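You operate a simulated robot arm through the tools that you are given. There is no shell and no other tool. Be economical: measure what you need, move in short steps, check, and stop when the job is done.

You are at the controls of a simulated two-armed robot. One attempt, no reset.

## Task
Pick up the gasket carton with the smallest size on its label from the bottom of the long steel shelf with one hand, pass it to the other hand and put it on the top of the long steel shelf. Set down upright: gasket carton.

The check looks at the end state, three seconds after you hand in, the way a careful person would. Anything else that was tipped, shoved, dropped, spilled or broken makes it a failure.

## Robot
Two 7-joint arms with two-finger parallel grippers on one trunk, on a base that drives. Base frame: it is fixed to the floor where the robot stands at the start and does not move with it; the origin is under the middle of the robot, x ahead of it, y to its left, z up. Units: cm, rad, N and s.
The left shoulder is at the start at [6.1, 19.8, 62.9], the right one opposite. With the tool pointing down near the work surface each hand reaches from about 10 to 68 cm from the robot's upright axis, wherever it stands, measured 20 degrees to its own side. Places, roughly: long steel shelf (23x378 cm) [52, 158, 62]. Payload 1.57 kg a hand.
The TCP of each hand is the grasp point between the finger pads, 3 cm short of the fingertips. In the tool frame z runs along the fingers and y along their closing line. The gripper opens to 11 cm. The fingers are 2.4 cm wide and 1.2 cm thick; the gripper's body (4.8 by 11.2 cm) begins 7.8 cm behind the TCP.
Orientation is that of the tool frame in the base frame, as [roll, pitch, yaw] about the fixed x, y, z axes, in that order (R = Rz(yaw) Ry(pitch) Rx(roll)). With the fingers straight down and closing along the base's y, the tool's x points along the base's -x, its y along +y and its z along -z.

## Interface
- The arms move only by the tool apply_moves. It takes "left_targets", "right_targets" or both (then of equal length, played together; a hand with none holds still); each is a list of rows, each a list of 7 numbers: the shift along the tool's x, y, z in cm, then the turn, a rotation vector about the tool's x, y, z in rad, then the finger opening in cm, from 0 to 11. In form: [[dx, dy, dz, wx, wy, wz, hand], ...]. A call has 1 to 8 rows; each row shifts and turns the commanded pose from where the row before left it, along the tool's axes as they then stand. A row lasts 0.2 s, in which the tool goes at most 5 cm and 0.15 rad; a call with a longer step from one row to the next is refused whole, and so is a gripper value outside its range. A pose out of reach is approached as far as the arm can. The call stops where the force on the tool passes 40 N (or 10 N more than at its start, if that is more) or the arm is blocked; 0.2 s more then pass. The fingers move at their own pace (about 7.2 cm/s each) and stop on an object; they squeeze with about 26 N. The grip force told is the motor's: it shows also when the fingers shut on nothing. Time passes only in rows, and 0.2 s behind the last, so rows that do not move let the fingers close. The reply holds the time, the measured pose of the TCP, the force on the tool along the base axes, the opening and the grip force, in the units named above and with some noise, with the torque about the TCP (base axes, N m) and any sound that the robot's microphone picked up.
- Cameras (640 x 400 px; columns grow to the right, rows downward): "scene" is now at [8.77, 2.24, 119.38]; the picture's right is [0.37, -0.93, 0.00], its down [-0.85, -0.34, -0.39] and it looks along [0.37, 0.14, -0.92] (base axes); focal length 247 px, centre (320, 200). "left" rides on the left gripper at [7, -1.6, -14.1] in its tool frame; the picture's right is [0.23, 0.97, 0.00], its down [-0.85, 0.20, -0.48] and it looks along [-0.47, 0.11, 0.88] (tool axes); focal length 222 px, centre (320, 200). "right" rides on the right gripper at [7, 1.6, -14.1] in its tool frame; the picture's right is [-0.23, 0.97, 0.00], its down [-0.85, -0.20, -0.48] and it looks along [-0.47, -0.11, 0.88] (tool axes); focal length 222 px, centre (320, 200). There is no depth. A picture from a camera that has moved, and an enlarged one, comes with that camera's place and axes in the base frame and with its lens.
- snapshot(camera): a new picture of that camera. No time passes.
- lift_body(by): slides the trunk up (or, below 0, down) by that many cm; the arms and the scene camera ride with it, the base frame stays. It gives what a move gives, with no picture.
- drive_base(legs): drives the robot by 1 to 6 legs, each [ahead, left, turn to the left] in cm, cm and rad, along the robot's own axes; the way and the turn of a leg run together, so that a leg with both is an arc; at most 150 cm and 3.142 rad a leg. The arms and the cameras ride along, it lands a little off, and it stops where it bumps. It gives what a move gives.
- pan_tilt(pan, tilt): turns the head with the scene camera to pan (to the left, within 1.501 rad either way) and tilt (down, from -0.506 to 1.204), counted from straight ahead of the robot. It gives what a move gives.
- enlarge(camera, box): a new picture of the part [left, top, right, bottom] of that camera's present view, enlarged. No time passes.
- hand_in(): hands the job in; it is judged then, once.

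Work in short steps. Places have to be worked out from the pictures, the camera data and where the tool is seen: move nearer, look again, correct. Check each grasp and each placing, and mend what went wrong. You have 120 turns and 108 pictures in all, those below and enlarged ones among them. Open the grippers and draw the arms clear of the work before you hand the job in, unless the task says otherwise; then end with one line.

The tools are called by a JSON object that holds its "method" and its "body". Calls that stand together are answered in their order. apply_moves: Moves the arms, as the interface text tells. Its arguments: {"type":"object","properties":{"left_targets":{"type":"array"},"right_targets":{"type":"array"}},"required":[]} The other tools are called the same way: lift_body (by) slides the trunk up or down; drive_base (legs) drives the base; pan_tilt (pan, tilt) turns the head that bears the scene camera; snapshot (camera) takes a picture; enlarge (camera, box) takes an enlarged picture of a part of a camera's view; hand_in () hands the job in.

At the start:

```text
clock: 0.0
left_tcp_pos: [34.86, 38.46, 50.75]
left_ee_rot: [-3.139, -0.002, -3.141]
left_contact_force: [-0.4, 0.3, 0.0]
left_torque: [-0.01, 0.0, 0.01]
left_finger_gap: 10.97
left_gripper_force: 0.1
right_tcp_pos: [31.05, -1.45, 47.01]
right_ee_rot: [-3.14, -0.001, 3.141]
right_contact_force: [-1.0, 0.8, 0.4]
right_torque: [0.02, 0.0, 0.01]
right_finger_gap: 10.99
right_gripper_force: 0.1
trunk travel left (down, up): [-22.5, 76.5]
robot x, y, heading: [-0.16, 0.14, -0.003]
head pan, tilt: [0.375, 1.162]
```

scene: 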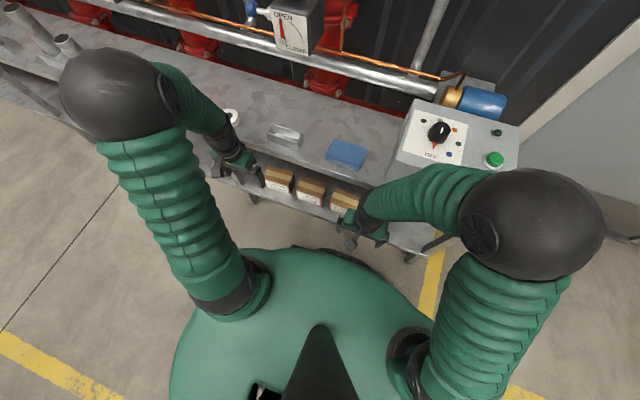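
right: 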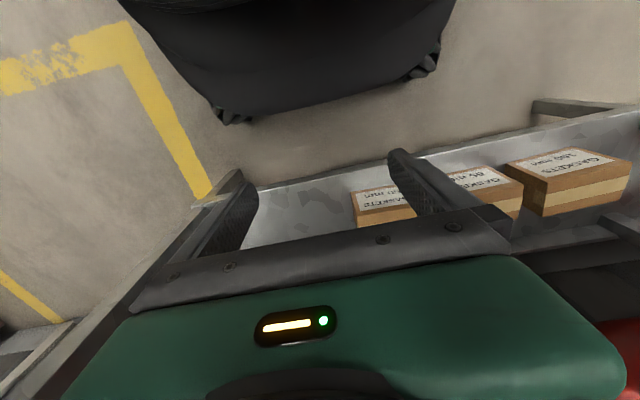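
left: 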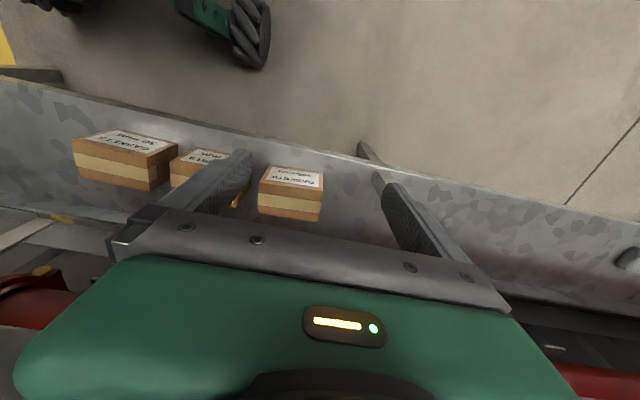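

I see three gasket cartons on the lower shelf; I need to read the labels. I enlarge the views.

{"method": "enlarge", "body": {"camera": "left", "box": [60, 110, 340, 230]}}

{"method": "enlarge", "body": {"camera": "right", "box": [340, 130, 640, 250]}}

{"method": "enlarge", "body": {"camera": "scene", "box": [220, 100, 400, 260]}}

```text
2.29 times, centred on (200, 170) of left
camera zoom: at [28.07, 36.79, 65.09], right [-0.23, 0.97, 0.0], down [0.86, 0.2, 0.48], along [0.47, 0.11, -0.88], focal length 508 px, centre (594, 269)
```

zoom: 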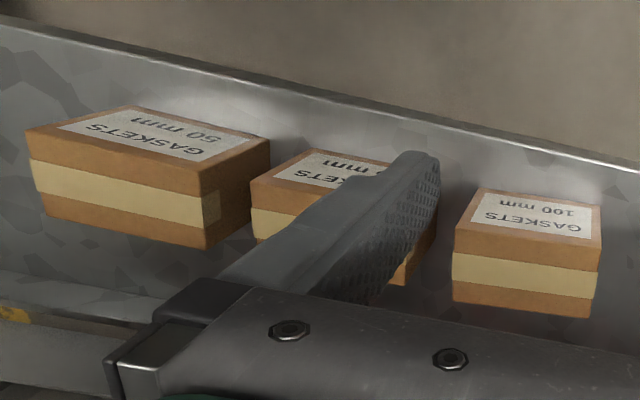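

```text
2.13 times, centred on (490, 190) of right
camera zoom: at [24.13, 0.29, 61.26], right [0.23, 0.97, 0.0], down [0.86, -0.2, 0.48], along [0.47, -0.11, -0.88], focal length 474 px, centre (-43, 221)
```

zoom: 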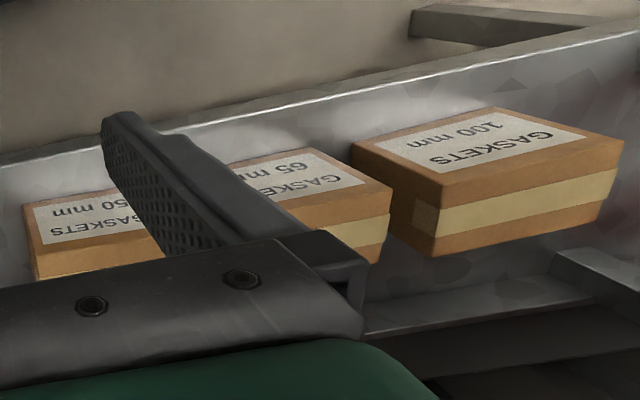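

```text
2.50 times, centred on (310, 180) of scene
camera zoom: at [8.77, 2.24, 119.38], right [0.37, -0.93, 0.0], down [-0.85, -0.34, -0.39], along [0.37, 0.14, -0.92], focal length 618 px, centre (345, 250)
```

zoom: 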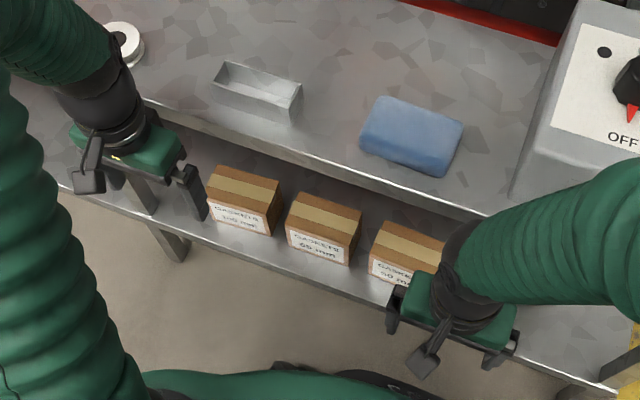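

The cartons read 50, 65 and 100 mm from right to left, with labels facing the robot. I look along the rest of the shelf for any others.

{"method": "pan_tilt", "body": {"pan": 1.2, "tilt": 0.6}}

{"method": "snapshot", "body": {"camera": "scene"}}

```text
clock: 1.1
left_tcp_pos: [34.92, 38.39, 50.94]
left_ee_rot: [-3.141, 0.0, 3.141]
left_contact_force: [-0.1, -0.1, 0.0]
left_torque: [-0.02, 0.01, 0.02]
left_finger_gap: 11.01
left_gripper_force: 0.1
right_tcp_pos: [31.0, -1.54, 46.99]
right_ee_rot: [-3.142, 0.0, -3.141]
right_contact_force: [-0.8, -0.1, -1.0]
right_torque: [0.0, -0.01, -0.02]
right_finger_gap: 10.99
right_gripper_force: 0.1
trunk travel left (down, up): [-22.5, 76.5]
robot x, y, heading: [0.08, -0.04, -0.002]
head pan, tilt: [1.201, 0.6]
```

```text
101 pictures are left
camera scene: at [6.53, 8.34, 123.62], right [0.93, -0.36, 0.0], down [-0.21, -0.53, -0.82], along [0.3, 0.77, -0.57], focal length 247 px, centre (320, 200)
```

scene: 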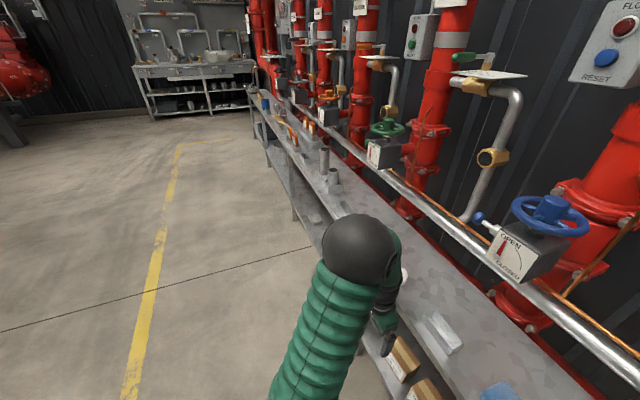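

Zoom into the far part of the shelf for more cartons, and look at the near part with the head straight.

{"method": "enlarge", "body": {"camera": "scene", "box": [220, 80, 420, 260]}}

{"method": "pan_tilt", "body": {"pan": 0.0, "tilt": 1.0}}

{"method": "snapshot", "body": {"camera": "scene"}}

```text
2.22 times, centred on (320, 170) of scene
camera zoom: at [6.53, 8.34, 123.62], right [0.93, -0.36, 0.0], down [-0.21, -0.53, -0.82], along [0.3, 0.77, -0.57], focal length 550 px, centre (320, 267)
```

zoom: 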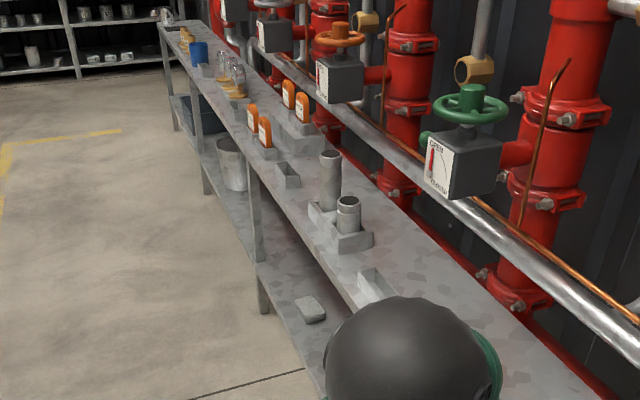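

```text
clock: 2.5
left_tcp_pos: [34.91, 38.37, 50.91]
left_ee_rot: [-3.14, 0.0, 3.142]
left_contact_force: [0.9, -0.1, 0.1]
left_torque: [0.02, 0.0, -0.01]
left_finger_gap: 10.98
left_gripper_force: 0.0
right_tcp_pos: [31.08, -1.33, 47.2]
right_ee_rot: [-3.141, 0.0, 3.14]
right_contact_force: [0.8, -0.7, -1.1]
right_torque: [0.01, 0.01, 0.01]
right_finger_gap: 11.01
right_gripper_force: 0.1
trunk travel left (down, up): [-22.5, 76.5]
robot x, y, heading: [-0.41, 0.01, 0.004]
head pan, tilt: [0.0, 1.0]
```

```text
99 pictures are left
camera scene: at [10.29, 0.1, 120.43], right [0.0, -1.0, 0.0], down [-0.84, 0.0, -0.54], along [0.54, 0.0, -0.84], focal length 247 px, centre (320, 200)
```

scene: 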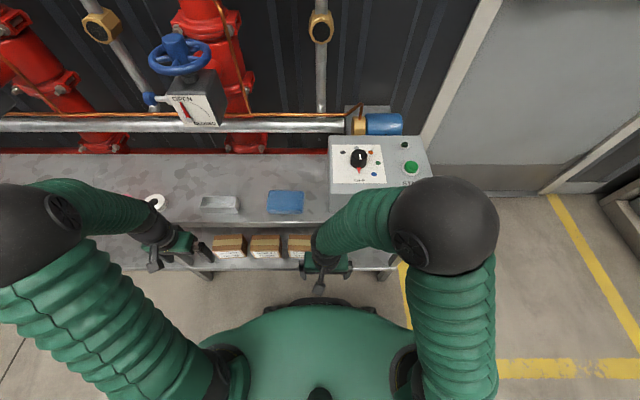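

Only three cartons exist; 50 mm is the target. I move the right hand aside to the right to see the 50 carton clearly.

{"method": "apply_moves", "body": {"right_targets": [[0, -5, 0, 0, 0, 0, 11], [0, -5, 0, 0, 0, 0, 11], [0, -5, 0, 0, 0, 0, 11], [0, -5, 0, 0, 0, 0, 11]]}}

{"method": "enlarge", "body": {"camera": "scene", "box": [190, 170, 390, 290]}}

{"method": "snapshot", "body": {"camera": "right"}}

```text
clock: 3.5
left_tcp_pos: [34.89, 38.27, 51.07]
left_ee_rot: [3.141, -0.001, -3.14]
left_contact_force: [-0.6, -0.4, -0.6]
left_torque: [0.01, -0.01, 0.0]
left_finger_gap: 11.0
left_gripper_force: 0.1
right_tcp_pos: [31.16, -21.6, 47.02]
right_ee_rot: [3.141, 0.001, -3.14]
right_contact_force: [-0.4, -1.2, -0.4]
right_torque: [0.02, -0.04, -0.02]
right_finger_gap: 11.01
right_gripper_force: 0.1
trunk travel left (down, up): [-22.5, 76.5]
robot x, y, heading: [-0.3, 0.07, -0.001]
head pan, tilt: [0.0, 1.0]
```

```text
3.20 times, centred on (290, 230) of scene
camera zoom: at [10.28, -0.14, 120.43], right [0.0, -1.0, 0.0], down [-0.84, 0.0, -0.54], along [0.54, 0.0, -0.84], focal length 792 px, centre (416, 104)
```

zoom: 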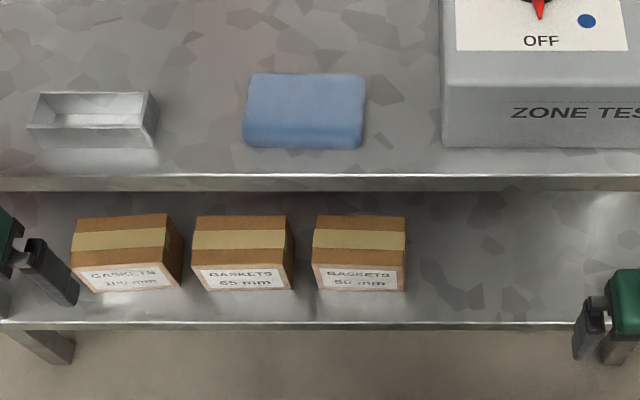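

```text
97 pictures are left
camera right: at [24.09, -19.89, 61.24], right [0.23, 0.97, 0.0], down [0.86, -0.2, 0.48], along [0.47, -0.11, -0.88], focal length 222 px, centre (320, 200)
```

right: 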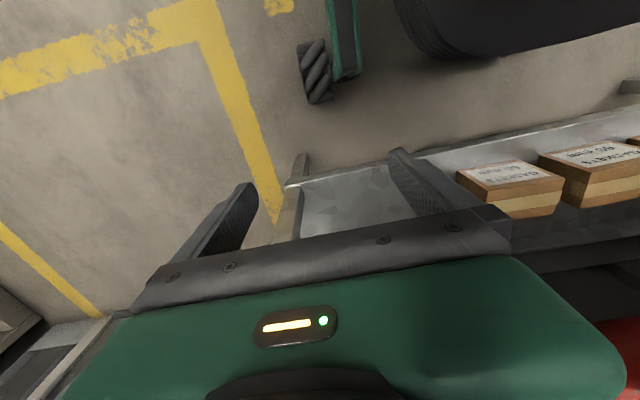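

Measure the 50 carton again from the right wrist camera's new position.

{"method": "enlarge", "body": {"camera": "right", "box": [420, 120, 640, 250]}}

{"method": "enlarge", "body": {"camera": "left", "box": [50, 110, 210, 210]}}

{"method": "enlarge", "body": {"camera": "scene", "box": [260, 200, 340, 280]}}

```text
2.91 times, centred on (530, 185) of right
camera zoom: at [24.09, -19.89, 61.24], right [0.23, 0.97, 0.0], down [0.86, -0.2, 0.48], along [0.47, -0.11, -0.88], focal length 646 px, centre (-291, 244)
```

zoom: 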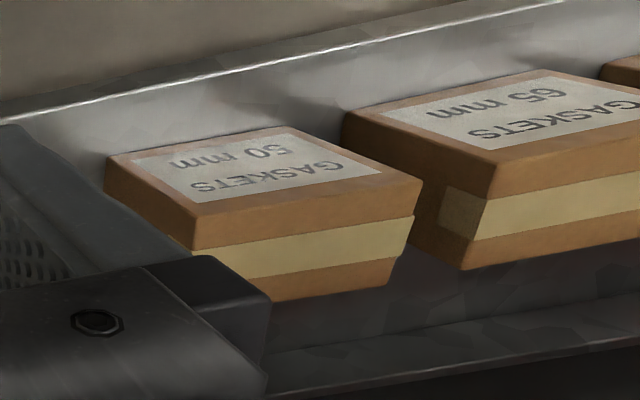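

```text
4.00 times, centred on (130, 160) of left
camera zoom: at [28.02, 36.66, 65.18], right [-0.23, 0.97, 0.0], down [0.86, 0.2, 0.48], along [0.47, 0.11, -0.88], focal length 888 px, centre (1080, 360)
```

zoom: 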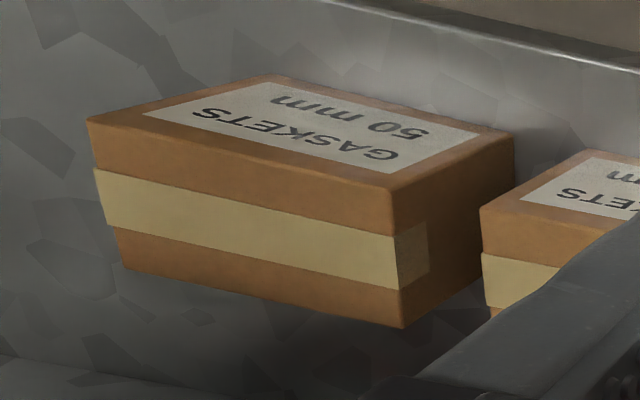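

```text
5.00 times, centred on (300, 240) of scene
camera zoom: at [10.28, -0.14, 120.43], right [0.0, -1.0, 0.0], down [-0.84, 0.0, -0.54], along [0.54, 0.0, -0.84], focal length 1237 px, centre (420, 0)
```

zoom: 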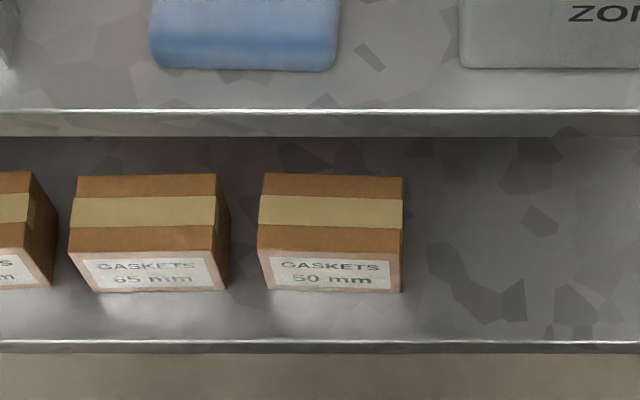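

The 50 carton is about 11.1 wide (y 1.3–12.35), 6.3 deep (x 45.3–51.6) and 9.2 tall (z 21.3–30.5), too wide to grip across. I'll grip its front and back faces with the right hand from the upper right, tilted 45°. First I lower the trunk so the forearm clears the top shelf.

{"method": "lift_body", "body": {"by": -18}}

{"method": "apply_moves", "body": {"right_targets": [[0, 0, 0, 0, 0, 0.15, 11], [0, 0, 0, 0, 0, 0.15, 11]]}}

```text
clock: 5.5
left_tcp_pos: [34.95, 38.29, 32.92]
left_ee_rot: [-3.14, -0.001, -3.14]
left_contact_force: [-0.3, 0.0, 0.2]
left_torque: [-0.02, -0.02, 0.02]
left_finger_gap: 11.03
left_gripper_force: 0.1
right_tcp_pos: [31.11, -21.56, 29.02]
right_ee_rot: [3.141, 0.001, 3.141]
right_contact_force: [0.2, -0.6, 0.5]
right_torque: [0.01, 0.02, 0.04]
right_finger_gap: 11.01
right_gripper_force: 0.1
trunk travel left (down, up): [-4.5, 94.5]
robot x, y, heading: [-0.22, -0.25, -0.001]
head pan, tilt: [0.0, 1.0]
```

```text
clock: 6.2
left_tcp_pos: [34.91, 38.35, 32.9]
left_ee_rot: [3.14, 0.0, -3.141]
left_contact_force: [0.0, 0.5, 1.1]
left_torque: [-0.03, -0.01, -0.04]
left_finger_gap: 11.02
left_gripper_force: 0.1
right_tcp_pos: [30.99, -21.46, 29.15]
right_ee_rot: [3.141, -0.001, 2.84]
right_contact_force: [0.5, 0.6, -0.1]
right_torque: [0.0, -0.03, 0.03]
right_finger_gap: 10.99
right_gripper_force: 0.0
trunk travel left (down, up): [-4.5, 94.5]
robot x, y, heading: [-0.05, -0.06, 0.0]
head pan, tilt: [0.0, 1.0]
```

Turning is in the right sense; finish the yaw and begin the tilt.

{"method": "apply_moves", "body": {"right_targets": [[0, 0, 0, 0, 0, 0.15, 9.5], [0, 0, 0, 0, 0, 0.15, 9.5], [0, 0, 0, 0, 0, 0.15, 9.5], [0, 0, 0, 0, 0, 0.15, 9.5], [0, 0, 0, 0, 0, 0.15, 9.5], [0, 0, 0, 0, 0, 0.15, 9.5], [0, 0, 0, 0, 0, 0.15, 9.5], [0, 0, 0, 0, 0, 0.15, 9.5]]}}

{"method": "apply_moves", "body": {"right_targets": [[0, 0, 0, 0, 0, 0.07, 9.5], [0, 0, -1, 0, 0.15, 0, 9.5], [0, 0, -1, 0, 0.15, 0, 9.5], [0, 0, -1, 0, 0.15, 0, 9.5], [0, 0, 0, 0, 0.15, 0, 9.5], [0, 0, 0, 0, 0.15, 0, 9.5], [0, 0, 0, 0, 0.035, 0, 9.5]]}}

{"method": "snapshot", "body": {"camera": "scene"}}

{"method": "snapshot", "body": {"camera": "right"}}

```text
clock: 8.0
left_tcp_pos: [34.96, 38.32, 32.86]
left_ee_rot: [-3.14, 0.0, 3.141]
left_contact_force: [0.1, 0.0, -0.3]
left_torque: [0.01, -0.03, 0.01]
left_finger_gap: 10.99
left_gripper_force: 0.0
right_tcp_pos: [31.15, -21.48, 28.99]
right_ee_rot: [3.141, 0.001, 1.64]
right_contact_force: [-0.2, 0.6, 0.4]
right_torque: [-0.01, 0.01, -0.02]
right_finger_gap: 9.48
right_gripper_force: 0.1
trunk travel left (down, up): [-4.5, 94.5]
robot x, y, heading: [-0.04, 0.15, -0.005]
head pan, tilt: [0.0, 1.0]
```

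```text
clock: 9.6
left_tcp_pos: [34.88, 38.36, 32.96]
left_ee_rot: [-3.141, 0.0, -3.141]
left_contact_force: [-0.6, 0.0, -0.8]
left_torque: [0.01, -0.03, 0.02]
left_finger_gap: 11.01
left_gripper_force: 0.1
right_tcp_pos: [30.96, -21.93, 32.0]
right_ee_rot: [3.141, -0.787, 1.574]
right_contact_force: [0.2, -0.1, 0.0]
right_torque: [-0.02, 0.01, 0.02]
right_finger_gap: 9.49
right_gripper_force: 0.0
trunk travel left (down, up): [-4.5, 94.5]
robot x, y, heading: [-0.06, -0.12, -0.001]
head pan, tilt: [0.0, 1.0]
```

```text
93 pictures are left
camera scene: at [10.26, -0.09, 102.43], right [0.0, -1.0, 0.0], down [-0.84, 0.0, -0.54], along [0.54, 0.0, -0.84], focal length 247 px, centre (320, 200)
```

scene: 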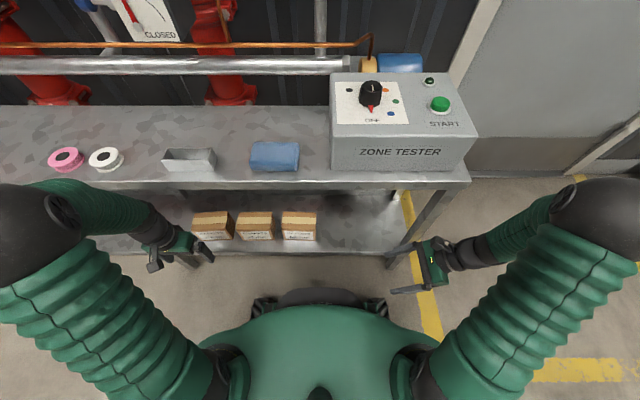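

```text
92 pictures are left
camera right: at [32.68, -26.96, 46.98], right [0.97, -0.16, -0.16], down [-0.2, -0.94, -0.27], along [-0.11, 0.29, -0.95], focal length 222 px, centre (320, 200)
```

right: 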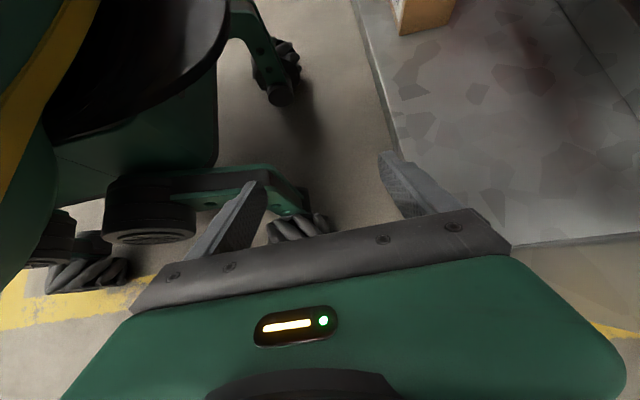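

The right front shelf leg is near y −26, close to where the forearm would pass. I drive 15 cm left so the right arm enters more frontally.

{"method": "drive_base", "body": {"legs": [[0, 15, 0]]}}

```text
clock: 10.9
left_tcp_pos: [34.89, 53.29, 33.03]
left_ee_rot: [3.14, -0.001, -3.14]
left_contact_force: [0.1, 0.5, 0.7]
left_torque: [0.0, 0.0, 0.02]
left_finger_gap: 10.98
left_gripper_force: 0.1
right_tcp_pos: [31.0, -6.97, 32.03]
right_ee_rot: [3.141, -0.787, 1.57]
right_contact_force: [0.3, 0.6, -0.2]
right_torque: [-0.02, 0.01, -0.02]
right_finger_gap: 9.49
right_gripper_force: 0.0
trunk travel left (down, up): [-4.5, 94.5]
robot x, y, heading: [-0.13, 14.56, 0.001]
head pan, tilt: [0.0, 1.0]
```

TCP is right of the carton with clearance. I move it in +x under the top shelf to the carton's centre plane x≈48.45.

{"method": "apply_moves", "body": {"right_targets": [[0, 5, 0, 0, 0, 0, 9.5], [0, 5, 0, 0, 0, 0, 9.5], [0, 4, 0, 0, 0, 0, 9.5], [0, 3.4, 0, 0, 0, 0, 9.5]]}}

{"method": "snapshot", "body": {"camera": "right"}}

{"method": "snapshot", "body": {"camera": "scene"}}

```text
clock: 12.1
left_tcp_pos: [33.97, 51.86, 32.78]
left_ee_rot: [3.141, -0.004, 3.116]
left_contact_force: [-0.4, -0.6, 0.8]
left_torque: [-0.05, -0.06, 0.03]
left_finger_gap: 11.01
left_gripper_force: 0.1
right_tcp_pos: [40.68, -5.56, 30.16]
right_ee_rot: [-2.944, -0.841, 1.409]
right_contact_force: [-1.5, -0.9, -1.2]
right_torque: [0.08, -0.07, -0.05]
right_finger_gap: 9.48
right_gripper_force: 0.1
trunk travel left (down, up): [-4.5, 94.5]
robot x, y, heading: [-1.66, 14.21, -0.026]
head pan, tilt: [0.0, 1.0]
stopped in row 4 (right hand): the arm was blocked; the commanded pose is now the measured one
```

```text
91 pictures are left
camera right: at [44.18, -11.68, 44.52], right [0.94, -0.16, -0.3], down [-0.25, -0.92, -0.3], along [-0.22, 0.35, -0.91], focal length 222 px, centre (320, 200)
```

right: 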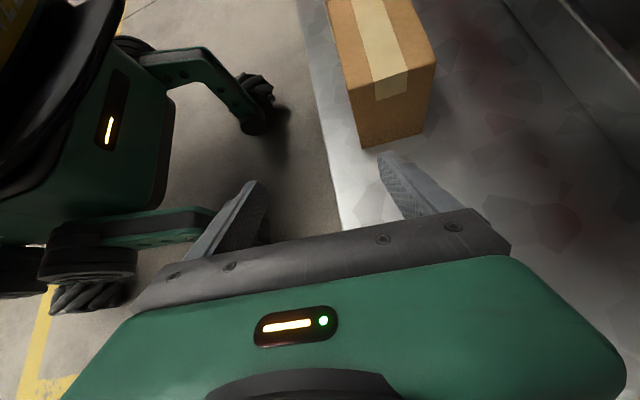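

```text
90 pictures are left
camera scene: at [7.25, 15.81, 102.49], right [-0.02, -1.0, 0.02], down [-0.84, 0.01, -0.55], along [0.55, -0.03, -0.84], focal length 247 px, centre (320, 200)
```

scene: 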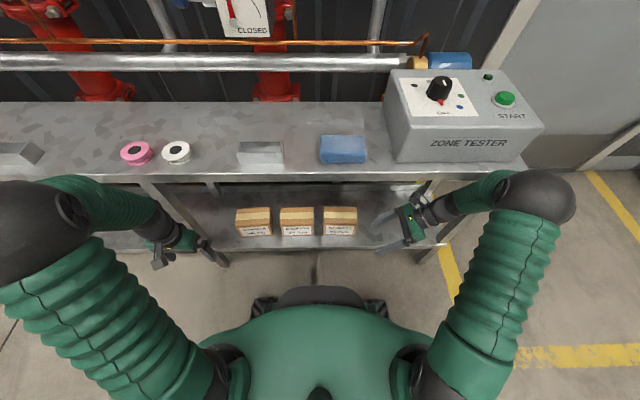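

The elbow/forearm met the top shelf's front edge and nudged the base back. I retract the hand, back off the base so the arm extends flatter.

{"method": "apply_moves", "body": {"right_targets": [[0, -3, 0, 0, 0, 0, 9.5], [0, -4, 0, 0, 0, 0, 9.5], [0, -4, 0, 0, 0, 0, 9.5]]}}

{"method": "drive_base", "body": {"legs": [[-10, 0, 0.026]]}}

{"method": "snapshot", "body": {"camera": "scene"}}

```text
clock: 12.9
left_tcp_pos: [34.44, 51.58, 32.77]
left_ee_rot: [3.136, -0.009, 3.118]
left_contact_force: [-0.5, 0.7, 0.1]
left_torque: [-0.03, -0.01, 0.0]
left_finger_gap: 11.01
left_gripper_force: 0.1
right_tcp_pos: [30.58, -6.26, 31.61]
right_ee_rot: [-2.952, -0.837, 1.403]
right_contact_force: [-0.1, 0.4, 0.5]
right_torque: [-0.05, 0.0, 0.01]
right_finger_gap: 9.5
right_gripper_force: 0.1
trunk travel left (down, up): [-4.5, 94.5]
robot x, y, heading: [-1.14, 14.34, -0.025]
head pan, tilt: [0.0, 1.0]
```

```text
clock: 14.1
left_tcp_pos: [23.41, 52.54, 32.88]
left_ee_rot: [3.135, -0.009, -3.139]
left_contact_force: [-0.1, 0.0, 0.2]
left_torque: [0.05, -0.01, 0.02]
left_finger_gap: 11.02
left_gripper_force: 0.0
right_tcp_pos: [21.12, -5.27, 31.58]
right_ee_rot: [-2.952, -0.839, 1.432]
right_contact_force: [0.2, -0.6, -0.2]
right_torque: [-0.02, 0.01, 0.01]
right_finger_gap: 9.5
right_gripper_force: 0.1
trunk travel left (down, up): [-4.5, 94.5]
robot x, y, heading: [-11.79, 14.22, -0.0]
head pan, tilt: [0.0, 1.0]
```

```text
89 pictures are left
camera scene: at [-1.42, 14.37, 102.43], right [0.0, -1.0, 0.0], down [-0.84, 0.0, -0.54], along [0.54, 0.0, -0.84], focal length 247 px, centre (320, 200)
```

scene: 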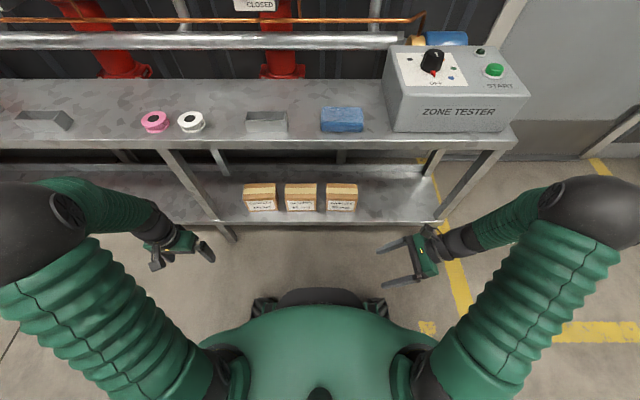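

All items look undisturbed. I lower the trunk 4 cm more, restore the hand orientation and extend forward partway.

{"method": "lift_body", "body": {"by": -4}}

{"method": "apply_moves", "body": {"right_targets": [[0, 0, 0, -0.088, -0.062, -0.089, 9.5], [0, 0, -1.5, 0, 0, 0, 9.5], [1.5, 4, 0, 0, 0, 0, 9.5], [1.5, 4, 0, 0, 0, 0, 9.5], [0, 4, 0, 0, 0, 0, 9.5], [0, 4, 0, 0, 0, 0, 9.5]]}}

{"method": "snapshot", "body": {"camera": "scene"}}

```text
clock: 14.9
left_tcp_pos: [23.32, 52.53, 28.81]
left_ee_rot: [3.135, -0.005, -3.14]
left_contact_force: [0.3, 0.1, 0.4]
left_torque: [0.01, -0.03, 0.02]
left_finger_gap: 10.99
left_gripper_force: 0.1
right_tcp_pos: [21.09, -5.31, 27.54]
right_ee_rot: [-2.952, -0.841, 1.433]
right_contact_force: [-0.2, 0.8, 0.1]
right_torque: [0.01, 0.0, -0.01]
right_finger_gap: 9.51
right_gripper_force: 0.1
trunk travel left (down, up): [-0.5, 98.5]
robot x, y, heading: [-11.65, 14.77, -0.001]
head pan, tilt: [0.0, 1.0]
```

```text
clock: 16.3
left_tcp_pos: [23.35, 52.54, 28.95]
left_ee_rot: [3.134, -0.006, -3.139]
left_contact_force: [0.5, 0.0, -0.4]
left_torque: [0.0, -0.03, 0.0]
left_finger_gap: 11.0
left_gripper_force: 0.0
right_tcp_pos: [37.22, -4.26, 30.82]
right_ee_rot: [3.141, -0.785, 1.568]
right_contact_force: [0.5, -0.5, 0.1]
right_torque: [0.0, 0.01, -0.04]
right_finger_gap: 9.5
right_gripper_force: 0.0
trunk travel left (down, up): [-0.5, 98.5]
robot x, y, heading: [-11.9, 14.5, 0.005]
head pan, tilt: [0.0, 1.0]
```

```text
88 pictures are left
camera scene: at [-1.4, 14.37, 98.43], right [0.0, -1.0, 0.0], down [-0.84, 0.0, -0.54], along [0.54, 0.0, -0.84], focal length 247 px, centre (320, 200)
```

scene: 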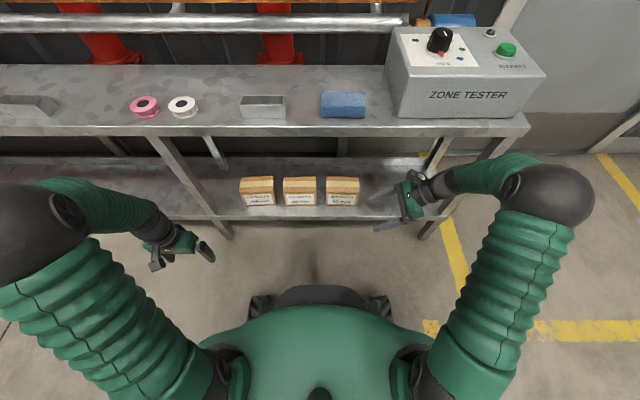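

The forearm runs nearly parallel to the shelf and would hit the right leg. I retract, drive further left by 17 cm, so the arm approaches from the front-left.

{"method": "apply_moves", "body": {"right_targets": [[0, -5, 0, 0, 0, 0, 9.5], [0, -5, 0, 0, 0, 0, 9.5], [0, -3, 0, 0, 0, 0, 9.5]]}}

{"method": "drive_base", "body": {"legs": [[0, 17, 0]]}}

{"method": "apply_moves", "body": {"right_targets": [[-3.0, 0, -3.0, 0, 0, 0, 9.5], [-3.0, 0, -3.0, 0, 0, 0, 9.5], [-3.0, 0, -3.0, 0, 0, 0, 9.5], [-3.0, 0, -3.0, 0, 0, 0, 9.5]]}}

{"method": "snapshot", "body": {"camera": "scene"}}

```text
clock: 17.1
left_tcp_pos: [23.25, 52.58, 28.84]
left_ee_rot: [3.135, -0.008, -3.139]
left_contact_force: [0.4, 0.0, -0.2]
left_torque: [0.01, 0.01, 0.0]
left_finger_gap: 11.02
left_gripper_force: 0.0
right_tcp_pos: [24.09, -4.28, 30.76]
right_ee_rot: [3.141, -0.787, 1.571]
right_contact_force: [0.7, -0.1, -0.2]
right_torque: [-0.02, -0.01, 0.01]
right_finger_gap: 9.5
right_gripper_force: 0.0
trunk travel left (down, up): [-0.5, 98.5]
robot x, y, heading: [-12.14, 14.47, 0.003]
head pan, tilt: [0.0, 1.0]
```

```text
clock: 18.6
left_tcp_pos: [23.21, 69.51, 28.92]
left_ee_rot: [3.135, -0.009, -3.139]
left_contact_force: [0.1, 0.5, 0.6]
left_torque: [-0.01, 0.02, -0.01]
left_finger_gap: 10.98
left_gripper_force: 0.0
right_tcp_pos: [24.07, 12.68, 30.83]
right_ee_rot: [-3.141, -0.786, 1.573]
right_contact_force: [-0.4, -0.1, -1.2]
right_torque: [-0.02, -0.01, 0.0]
right_finger_gap: 9.5
right_gripper_force: 0.1
trunk travel left (down, up): [-0.5, 98.5]
robot x, y, heading: [-11.42, 31.38, -0.001]
head pan, tilt: [0.0, 1.0]
```

```text
clock: 19.6
left_tcp_pos: [23.15, 69.6, 28.94]
left_ee_rot: [3.133, -0.008, -3.139]
left_contact_force: [0.2, 0.0, -0.6]
left_torque: [-0.04, 0.02, 0.01]
left_finger_gap: 10.99
left_gripper_force: 0.0
right_tcp_pos: [24.04, -4.2, 30.72]
right_ee_rot: [3.142, -0.787, 1.573]
right_contact_force: [-0.4, 0.0, 0.4]
right_torque: [0.03, -0.03, 0.0]
right_finger_gap: 9.52
right_gripper_force: 0.0
trunk travel left (down, up): [-0.5, 98.5]
robot x, y, heading: [-11.35, 31.3, 0.002]
head pan, tilt: [0.0, 1.0]
```

```text
87 pictures are left
camera scene: at [-1.48, 31.24, 98.43], right [0.0, -1.0, 0.0], down [-0.84, 0.0, -0.54], along [0.54, 0.0, -0.84], focal length 247 px, centre (320, 200)
```

scene: 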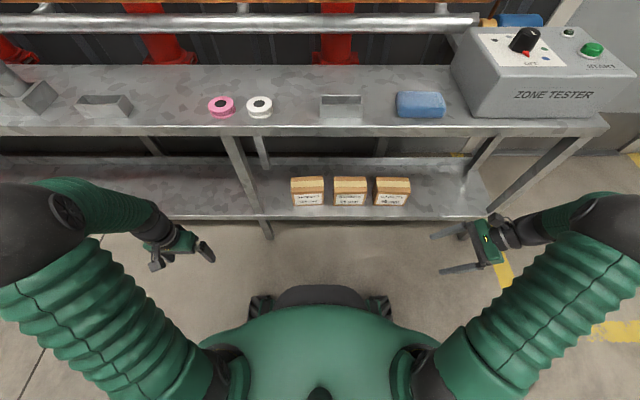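

Hand is at y −4.2 in front. I extend forward in a few steps and check where the elbow goes.

{"method": "apply_moves", "body": {"right_targets": [[0, 4, 0, 0, 0, 0, 9.5], [0, 4, 0, 0, 0, 0, 9.5], [0, 4, 0, 0, 0, 0, 9.5]]}}

{"method": "snapshot", "body": {"camera": "scene"}}

```text
clock: 20.4
left_tcp_pos: [23.15, 69.55, 29.05]
left_ee_rot: [3.134, -0.005, -3.139]
left_contact_force: [0.2, 0.2, 0.7]
left_torque: [0.0, 0.05, 0.0]
left_finger_gap: 11.0
left_gripper_force: 0.0
right_tcp_pos: [36.33, -4.23, 30.84]
right_ee_rot: [3.141, -0.785, 1.571]
right_contact_force: [-0.6, -0.4, -0.3]
right_torque: [-0.01, 0.02, 0.02]
right_finger_gap: 9.52
right_gripper_force: 0.1
trunk travel left (down, up): [-0.5, 98.5]
robot x, y, heading: [-11.69, 31.58, 0.007]
head pan, tilt: [0.0, 1.0]
```

```text
86 pictures are left
camera scene: at [-1.45, 31.31, 98.43], right [0.0, -1.0, 0.0], down [-0.84, 0.0, -0.54], along [0.54, 0.0, -0.84], focal length 247 px, centre (320, 200)
```

scene: 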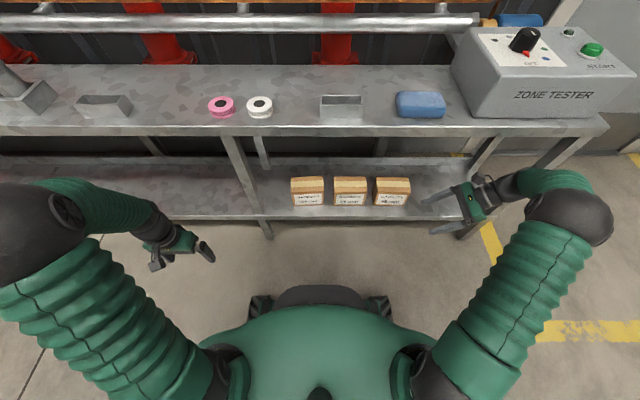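

Using the elbow ball's size I judge the elbow at about (17,−7,65), so the forearm slopes down into the gap rather than along the shelf; extending should clear now. I continue in small steps.

{"method": "apply_moves", "body": {"right_targets": [[-1, 0, 1, 0, 0, 0, 9.5], [-1, 2, 1, 0, 0, 0, 9.5], [0, 2, 0, 0, 0, 0, 9.5], [0, 2, 0, 0, 0, 0, 9.5]]}}

{"method": "snapshot", "body": {"camera": "scene"}}

{"method": "snapshot", "body": {"camera": "right"}}

```text
clock: 21.4
left_tcp_pos: [23.12, 69.58, 29.07]
left_ee_rot: [3.135, -0.008, -3.139]
left_contact_force: [0.0, 0.3, -1.1]
left_torque: [0.0, 0.01, -0.03]
left_finger_gap: 11.01
left_gripper_force: 0.0
right_tcp_pos: [42.15, -4.22, 27.97]
right_ee_rot: [3.141, -0.788, 1.572]
right_contact_force: [-0.3, 0.2, 0.7]
right_torque: [0.01, -0.01, 0.01]
right_finger_gap: 9.49
right_gripper_force: 0.0
trunk travel left (down, up): [-0.5, 98.5]
robot x, y, heading: [-11.81, 31.34, 0.002]
head pan, tilt: [0.0, 1.0]
```

```text
85 pictures are left
camera scene: at [-1.43, 31.32, 98.43], right [0.0, -1.0, 0.0], down [-0.84, 0.0, -0.54], along [0.54, 0.0, -0.84], focal length 247 px, centre (320, 200)
```

scene: 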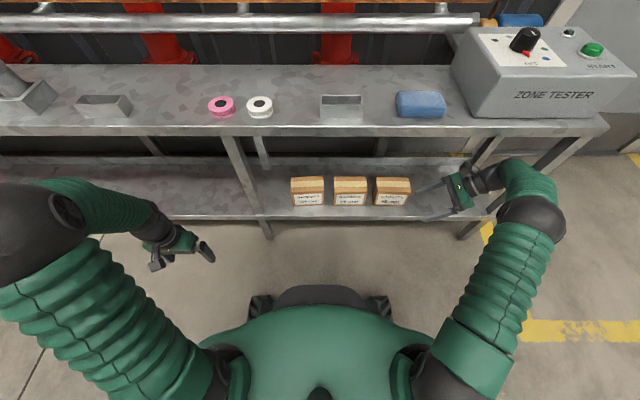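

```text
84 pictures are left
camera right: at [43.72, -9.24, 42.96], right [0.97, -0.16, -0.16], down [-0.2, -0.94, -0.27], along [-0.11, 0.29, -0.95], focal length 222 px, centre (320, 200)
```

right: 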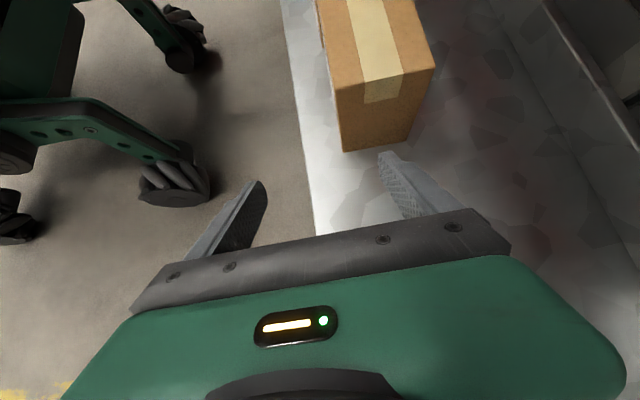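

Going well but the forearm passes near the right leg. I steepen the hand to ~57° to draw the wrist leftward, and shift 2 cm left before advancing.

{"method": "apply_moves", "body": {"right_targets": [[0.7, 0, 0.7, 0, -0.15, 0, 9.5], [0.9, 0, 0.6, 0, -0.05, 0, 9.5], [0, 2, 0, 0, 0, 0, 9.5], [0, 2, 0, 0, 0, 0, 9.5], [0, 2.3, 0, 0, 0, 0, 9.5]]}}

{"method": "snapshot", "body": {"camera": "scene"}}

{"method": "snapshot", "body": {"camera": "right"}}

```text
clock: 22.6
left_tcp_pos: [23.28, 69.52, 28.98]
left_ee_rot: [3.134, -0.004, -3.138]
left_contact_force: [0.3, 0.7, 1.0]
left_torque: [0.03, 0.01, 0.01]
left_finger_gap: 11.01
left_gripper_force: 0.0
right_tcp_pos: [48.43, -2.19, 27.88]
right_ee_rot: [3.141, -0.585, 1.572]
right_contact_force: [0.0, -1.3, -0.6]
right_torque: [-0.01, 0.02, -0.01]
right_finger_gap: 9.52
right_gripper_force: 0.0
trunk travel left (down, up): [-0.5, 98.5]
robot x, y, heading: [-11.86, 31.2, 0.007]
head pan, tilt: [0.0, 1.0]
```

```text
83 pictures are left
camera scene: at [-1.42, 31.33, 98.43], right [0.0, -1.0, 0.0], down [-0.84, 0.0, -0.54], along [0.54, 0.0, -0.84], focal length 247 px, centre (320, 200)
```

scene: 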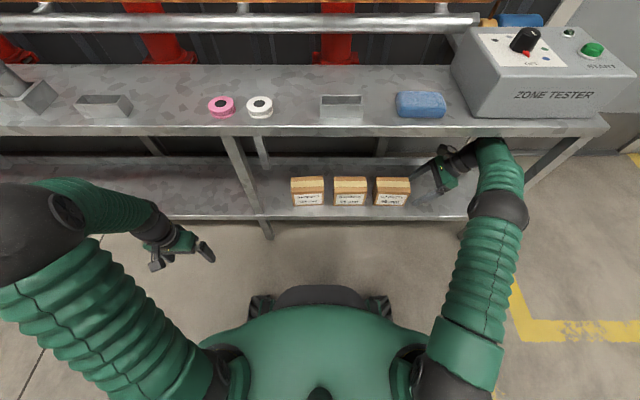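

```text
82 pictures are left
camera right: at [50.04, -4.1, 43.67], right [0.97, -0.19, -0.13], down [-0.2, -0.98, -0.07], along [-0.11, 0.1, -0.99], focal length 222 px, centre (320, 200)
```

right: 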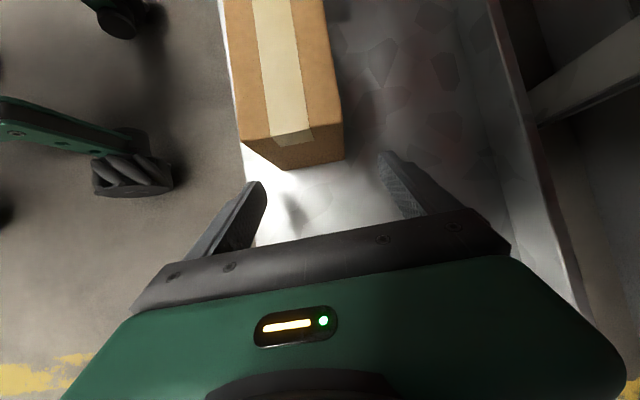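

Arm is in with no contact; the carton centre appears at x≈47.7. I shift 0.6 cm toward front and advance over the right part of the carton.

{"method": "apply_moves", "body": {"right_targets": [[0, -0.6, 0, 0, 0, 0, 9.5], [1.2, 0, 1.0, 0, 0, 0, 9.5], [1.2, 0, 1.0, 0, 0, 0, 9.5], [1.2, 0, 1.0, 0, 0, 0, 9.5], [1.2, 0, 1.0, 0, 0, 0, 9.5]]}}

{"method": "snapshot", "body": {"camera": "right"}}

{"method": "enlarge", "body": {"camera": "scene", "box": [270, 130, 510, 260]}}

```text
clock: 23.8
left_tcp_pos: [23.21, 69.53, 28.94]
left_ee_rot: [3.135, -0.007, -3.14]
left_contact_force: [0.7, -0.5, 0.3]
left_torque: [-0.01, 0.0, 0.0]
left_finger_gap: 10.99
left_gripper_force: 0.0
right_tcp_pos: [47.72, 4.08, 27.3]
right_ee_rot: [-3.141, -0.587, 1.571]
right_contact_force: [-0.9, 0.2, 0.6]
right_torque: [0.01, -0.01, 0.0]
right_finger_gap: 9.5
right_gripper_force: 0.0
trunk travel left (down, up): [-0.5, 98.5]
robot x, y, heading: [-11.93, 31.45, -0.001]
head pan, tilt: [0.0, 1.0]
```

```text
81 pictures are left
camera right: at [49.38, 2.14, 43.04], right [0.97, -0.19, -0.13], down [-0.2, -0.98, -0.07], along [-0.11, 0.1, -0.99], focal length 222 px, centre (320, 200)
```

right: 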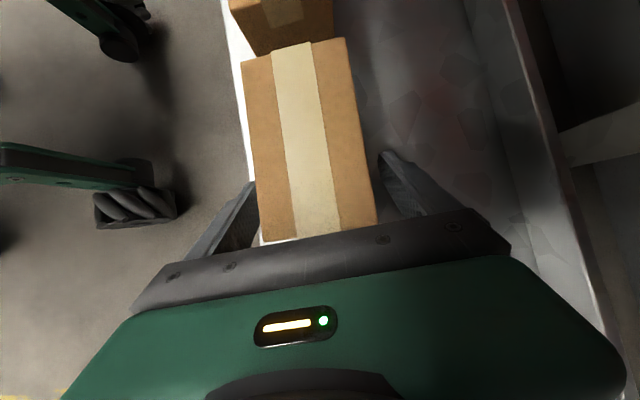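

```text
2.67 times, centred on (390, 195) of scene
camera zoom: at [-1.42, 31.38, 98.42], right [0.0, -1.0, 0.0], down [-0.84, 0.0, -0.54], along [0.54, 0.0, -0.84], focal length 660 px, centre (133, 213)
```

zoom: 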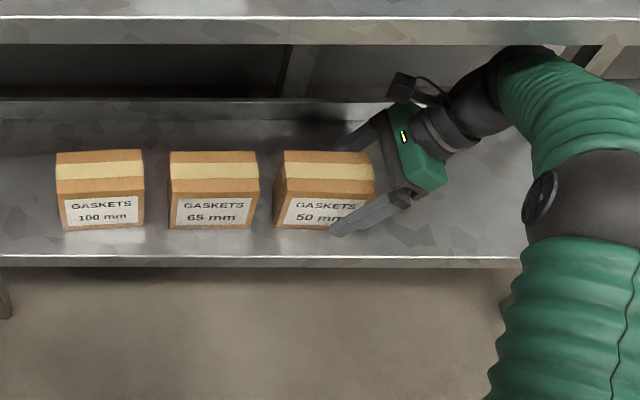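

Fingers straddle the carton. Closing now.

{"method": "apply_moves", "body": {"right_targets": [[0, 0, 0, 0, 0, 0, 6], [0, 0, 0, 0, 0, 0, 4], [0, 0, 0, 0, 0, 0, 4], [0, 0, 0, 0, 0, 0, 4], [0, 0, 0, 0, 0, 0, 4]]}}

{"method": "snapshot", "body": {"camera": "right"}}

```text
clock: 25.0
left_tcp_pos: [23.18, 69.53, 28.95]
left_ee_rot: [3.133, -0.007, -3.139]
left_contact_force: [0.1, 0.7, 0.6]
left_torque: [-0.01, -0.03, -0.03]
left_finger_gap: 10.98
left_gripper_force: 0.0
right_tcp_pos: [47.83, 4.0, 27.41]
right_ee_rot: [3.139, -0.588, 1.572]
right_contact_force: [0.8, 1.1, 2.5]
right_torque: [0.01, 0.14, -0.07]
right_finger_gap: 6.5
right_gripper_force: 25.3
trunk travel left (down, up): [-0.5, 98.5]
robot x, y, heading: [-11.99, 31.49, 0.007]
head pan, tilt: [0.0, 1.0]
```

```text
79 pictures are left
camera right: at [49.38, 2.14, 43.05], right [0.97, -0.19, -0.12], down [-0.2, -0.98, -0.07], along [-0.11, 0.1, -0.99], focal length 222 px, centre (320, 200)
```

right: 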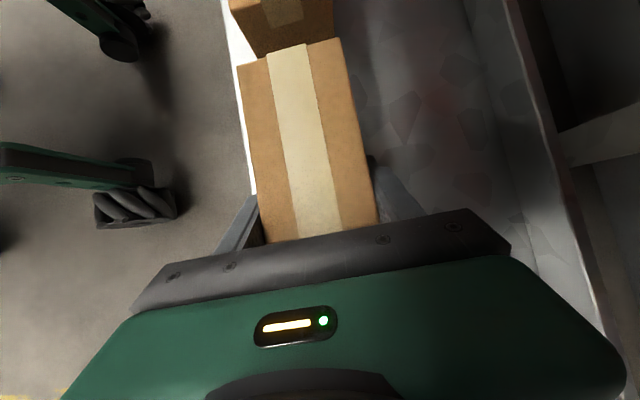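

Gripped at 6.5 cm, 25 N. Lift 3 cm slowly and check for rotation in the grip.

{"method": "apply_moves", "body": {"right_targets": [[0.4, 0, -0.6, 0, 0, 0, 4], [0.4, 0, -0.6, 0, 0, 0, 4], [0.4, 0, -0.6, 0, 0, 0, 4], [0.45, 0, -0.7, 0, 0, 0, 4]]}}

{"method": "enlarge", "body": {"camera": "scene", "box": [270, 130, 510, 260]}}

```text
clock: 26.0
left_tcp_pos: [23.15, 69.54, 28.87]
left_ee_rot: [3.134, -0.01, -3.14]
left_contact_force: [0.2, 0.5, -0.5]
left_torque: [-0.03, -0.01, -0.01]
left_finger_gap: 11.0
left_gripper_force: 0.1
right_tcp_pos: [47.73, 4.21, 29.92]
right_ee_rot: [-3.135, -0.587, 1.567]
right_contact_force: [0.6, 0.0, -2.6]
right_torque: [-0.04, 0.03, 0.0]
right_finger_gap: 6.47
right_gripper_force: 25.9
trunk travel left (down, up): [-0.5, 98.5]
robot x, y, heading: [-11.91, 31.63, -0.0]
head pan, tilt: [0.0, 1.0]
```

```text
2.67 times, centred on (390, 195) of scene
camera zoom: at [-1.29, 31.28, 98.33], right [0.0, -1.0, 0.0], down [-0.84, 0.0, -0.54], along [0.54, 0.0, -0.84], focal length 660 px, centre (133, 213)
```

zoom: 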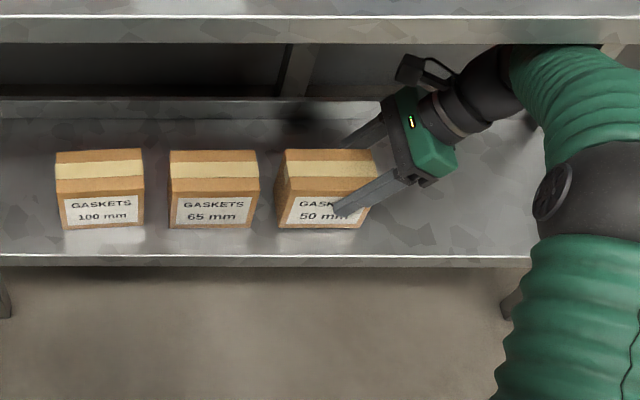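

Carton is lifted (~0.26 kg), level. I withdraw straight toward the robot.

{"method": "apply_moves", "body": {"right_targets": [[0, -2, 0, 0, 0, 0, 4], [0, -3, 0, 0, 0, 0, 4], [0, -3.5, 0, 0, 0, 0, 4], [0, -3.5, 0, 0, 0, 0, 4], [0, -3, 0, 0, 0, 0, 4], [0, -2, 0, 0, 0, 0, 4]]}}

{"method": "snapshot", "body": {"camera": "scene"}}

```text
clock: 27.4
left_tcp_pos: [23.33, 69.56, 28.99]
left_ee_rot: [3.134, -0.006, -3.138]
left_contact_force: [0.3, -0.2, -0.6]
left_torque: [0.03, 0.04, -0.01]
left_finger_gap: 10.99
left_gripper_force: 0.0
right_tcp_pos: [30.82, 4.0, 30.29]
right_ee_rot: [-3.141, -0.585, 1.574]
right_contact_force: [0.7, -0.3, -2.6]
right_torque: [-0.08, -0.01, 0.01]
right_finger_gap: 6.48
right_gripper_force: 26.4
trunk travel left (down, up): [-0.5, 98.5]
robot x, y, heading: [-11.77, 31.94, 0.003]
head pan, tilt: [0.0, 1.0]
```

```text
77 pictures are left
camera scene: at [-1.44, 31.36, 98.42], right [0.0, -1.0, 0.0], down [-0.84, 0.0, -0.54], along [0.54, 0.0, -0.84], focal length 247 px, centre (320, 200)
```

scene: 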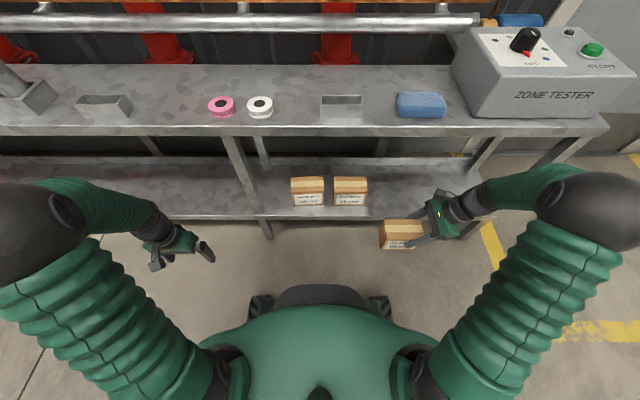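

Clear of the shelf. The free spot on top is around y≈66 (between the pink roll and the left tray). I back off and raise the trunk for the handover.

{"method": "drive_base", "body": {"legs": [[-15, 0, 0]]}}

{"method": "lift_body", "body": {"by": 40}}

{"method": "apply_moves", "body": {"right_targets": [[2.5, 0, 1.7, 0, 0, 0, 4], [2.5, 0, 1.7, 0, 0, 0, 4], [2.5, 0, 1.7, 0, 0, 0, 4], [2.5, 0, 1.7, 0, 0, 0, 4], [2.5, 0, 1.7, 0, 0, 0, 4], [2.5, 0, 1.7, 0, 0, 0, 4], [2.5, 0, 1.7, 0, 0, 0, 4], [0, 0, 0, 0, 0, 0, 4]], "left_targets": [[0, 0, 0, 0, 0, -0.15, 10.5], [0, 0, 0, 0, 0, -0.15, 10.5], [0, 0, 0, 0, 0, -0.15, 10.5], [0, 0, 0, 0, 0, -0.15, 10.5], [0, 0, 0, 0, 0, -0.15, 10.5], [0, 0, 0, 0, 0, -0.15, 10.5], [0, 0, 0, 0, 0, -0.15, 10.5], [0, 0, 0, 0, 0, -0.15, 10.5]]}}

{"method": "snapshot", "body": {"camera": "scene"}}

```text
clock: 28.7
left_tcp_pos: [8.37, 69.6, 28.84]
left_ee_rot: [3.134, -0.007, -3.137]
left_contact_force: [0.3, 1.0, 0.7]
left_torque: [0.0, 0.0, -0.02]
left_finger_gap: 11.01
left_gripper_force: 0.1
right_tcp_pos: [16.15, 4.0, 30.35]
right_ee_rot: [3.141, -0.587, 1.573]
right_contact_force: [-0.1, 0.2, -2.6]
right_torque: [-0.05, -0.03, -0.01]
right_finger_gap: 6.48
right_gripper_force: 26.2
trunk travel left (down, up): [-0.5, 98.5]
robot x, y, heading: [-26.49, 31.1, 0.002]
head pan, tilt: [0.0, 1.0]
```

```text
clock: 32.6
left_tcp_pos: [8.42, 69.47, 68.87]
left_ee_rot: [3.134, -0.006, -3.138]
left_contact_force: [-0.1, -0.1, 1.4]
left_torque: [-0.02, 0.01, 0.0]
left_finger_gap: 10.99
left_gripper_force: 0.1
right_tcp_pos: [16.05, 4.15, 70.43]
right_ee_rot: [3.141, -0.587, 1.573]
right_contact_force: [0.3, 0.1, -2.3]
right_torque: [-0.07, -0.02, 0.02]
right_finger_gap: 6.47
right_gripper_force: 25.9
trunk travel left (down, up): [-40.5, 58.5]
robot x, y, heading: [-26.4, 31.43, 0.005]
head pan, tilt: [0.0, 1.0]
```

```text
clock: 34.4
left_tcp_pos: [8.41, 69.62, 68.88]
left_ee_rot: [3.134, 0.003, -1.937]
left_contact_force: [0.2, -0.4, 0.0]
left_torque: [0.02, 0.0, -0.03]
left_finger_gap: 10.49
left_gripper_force: 0.0
right_tcp_pos: [16.02, 25.32, 70.01]
right_ee_rot: [3.139, -0.583, 1.573]
right_contact_force: [0.3, 0.6, -2.7]
right_torque: [-0.07, -0.02, -0.02]
right_finger_gap: 6.49
right_gripper_force: 25.5
trunk travel left (down, up): [-40.5, 58.5]
robot x, y, heading: [-26.38, 31.23, 0.008]
head pan, tilt: [0.0, 1.0]
```

```text
76 pictures are left
camera scene: at [-16.18, 31.38, 138.42], right [0.0, -1.0, 0.0], down [-0.84, 0.0, -0.54], along [0.54, 0.0, -0.84], focal length 247 px, centre (320, 200)
```

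scene: 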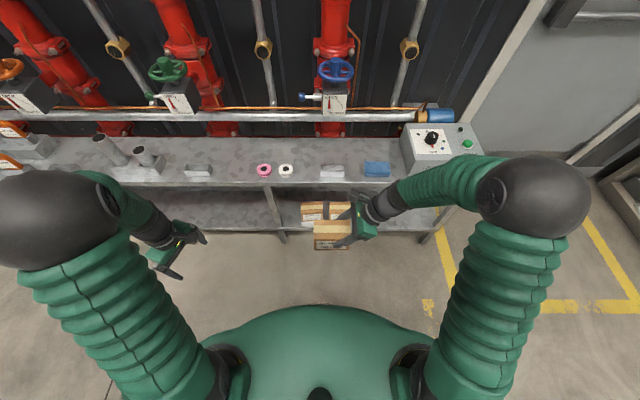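

Carton hangs level in the right hand. I finish turning the left hand to the mirrored pose and raise it.

{"method": "apply_moves", "body": {"left_targets": [[0, 0, -3, 0, 0, -0.15, 10.5], [0, 0, -3, 0, 0, -0.15, 10.5], [0, 0, -3, 0, 0, -0.068, 10.5], [0, 0, -2.5, 0, 0.15, 0, 10.5], [0, 0, 0, 0, 0.15, 0, 10.5], [0, 0, 0, 0, 0.15, 0, 10.5], [0, 0, 0, 0, 0.135, 0, 10.5]]}}

```text
clock: 36.0
left_tcp_pos: [8.45, 69.59, 80.32]
left_ee_rot: [3.135, -0.583, -1.569]
left_contact_force: [0.2, 0.5, 0.6]
left_torque: [-0.01, -0.02, -0.01]
left_finger_gap: 10.51
left_gripper_force: 0.1
right_tcp_pos: [16.02, 25.49, 70.07]
right_ee_rot: [3.139, -0.584, 1.572]
right_contact_force: [-1.4, -0.5, -2.2]
right_torque: [-0.07, -0.02, -0.03]
right_finger_gap: 6.47
right_gripper_force: 26.4
trunk travel left (down, up): [-40.5, 58.5]
robot x, y, heading: [-26.73, 31.38, 0.006]
head pan, tilt: [0.0, 1.0]
```

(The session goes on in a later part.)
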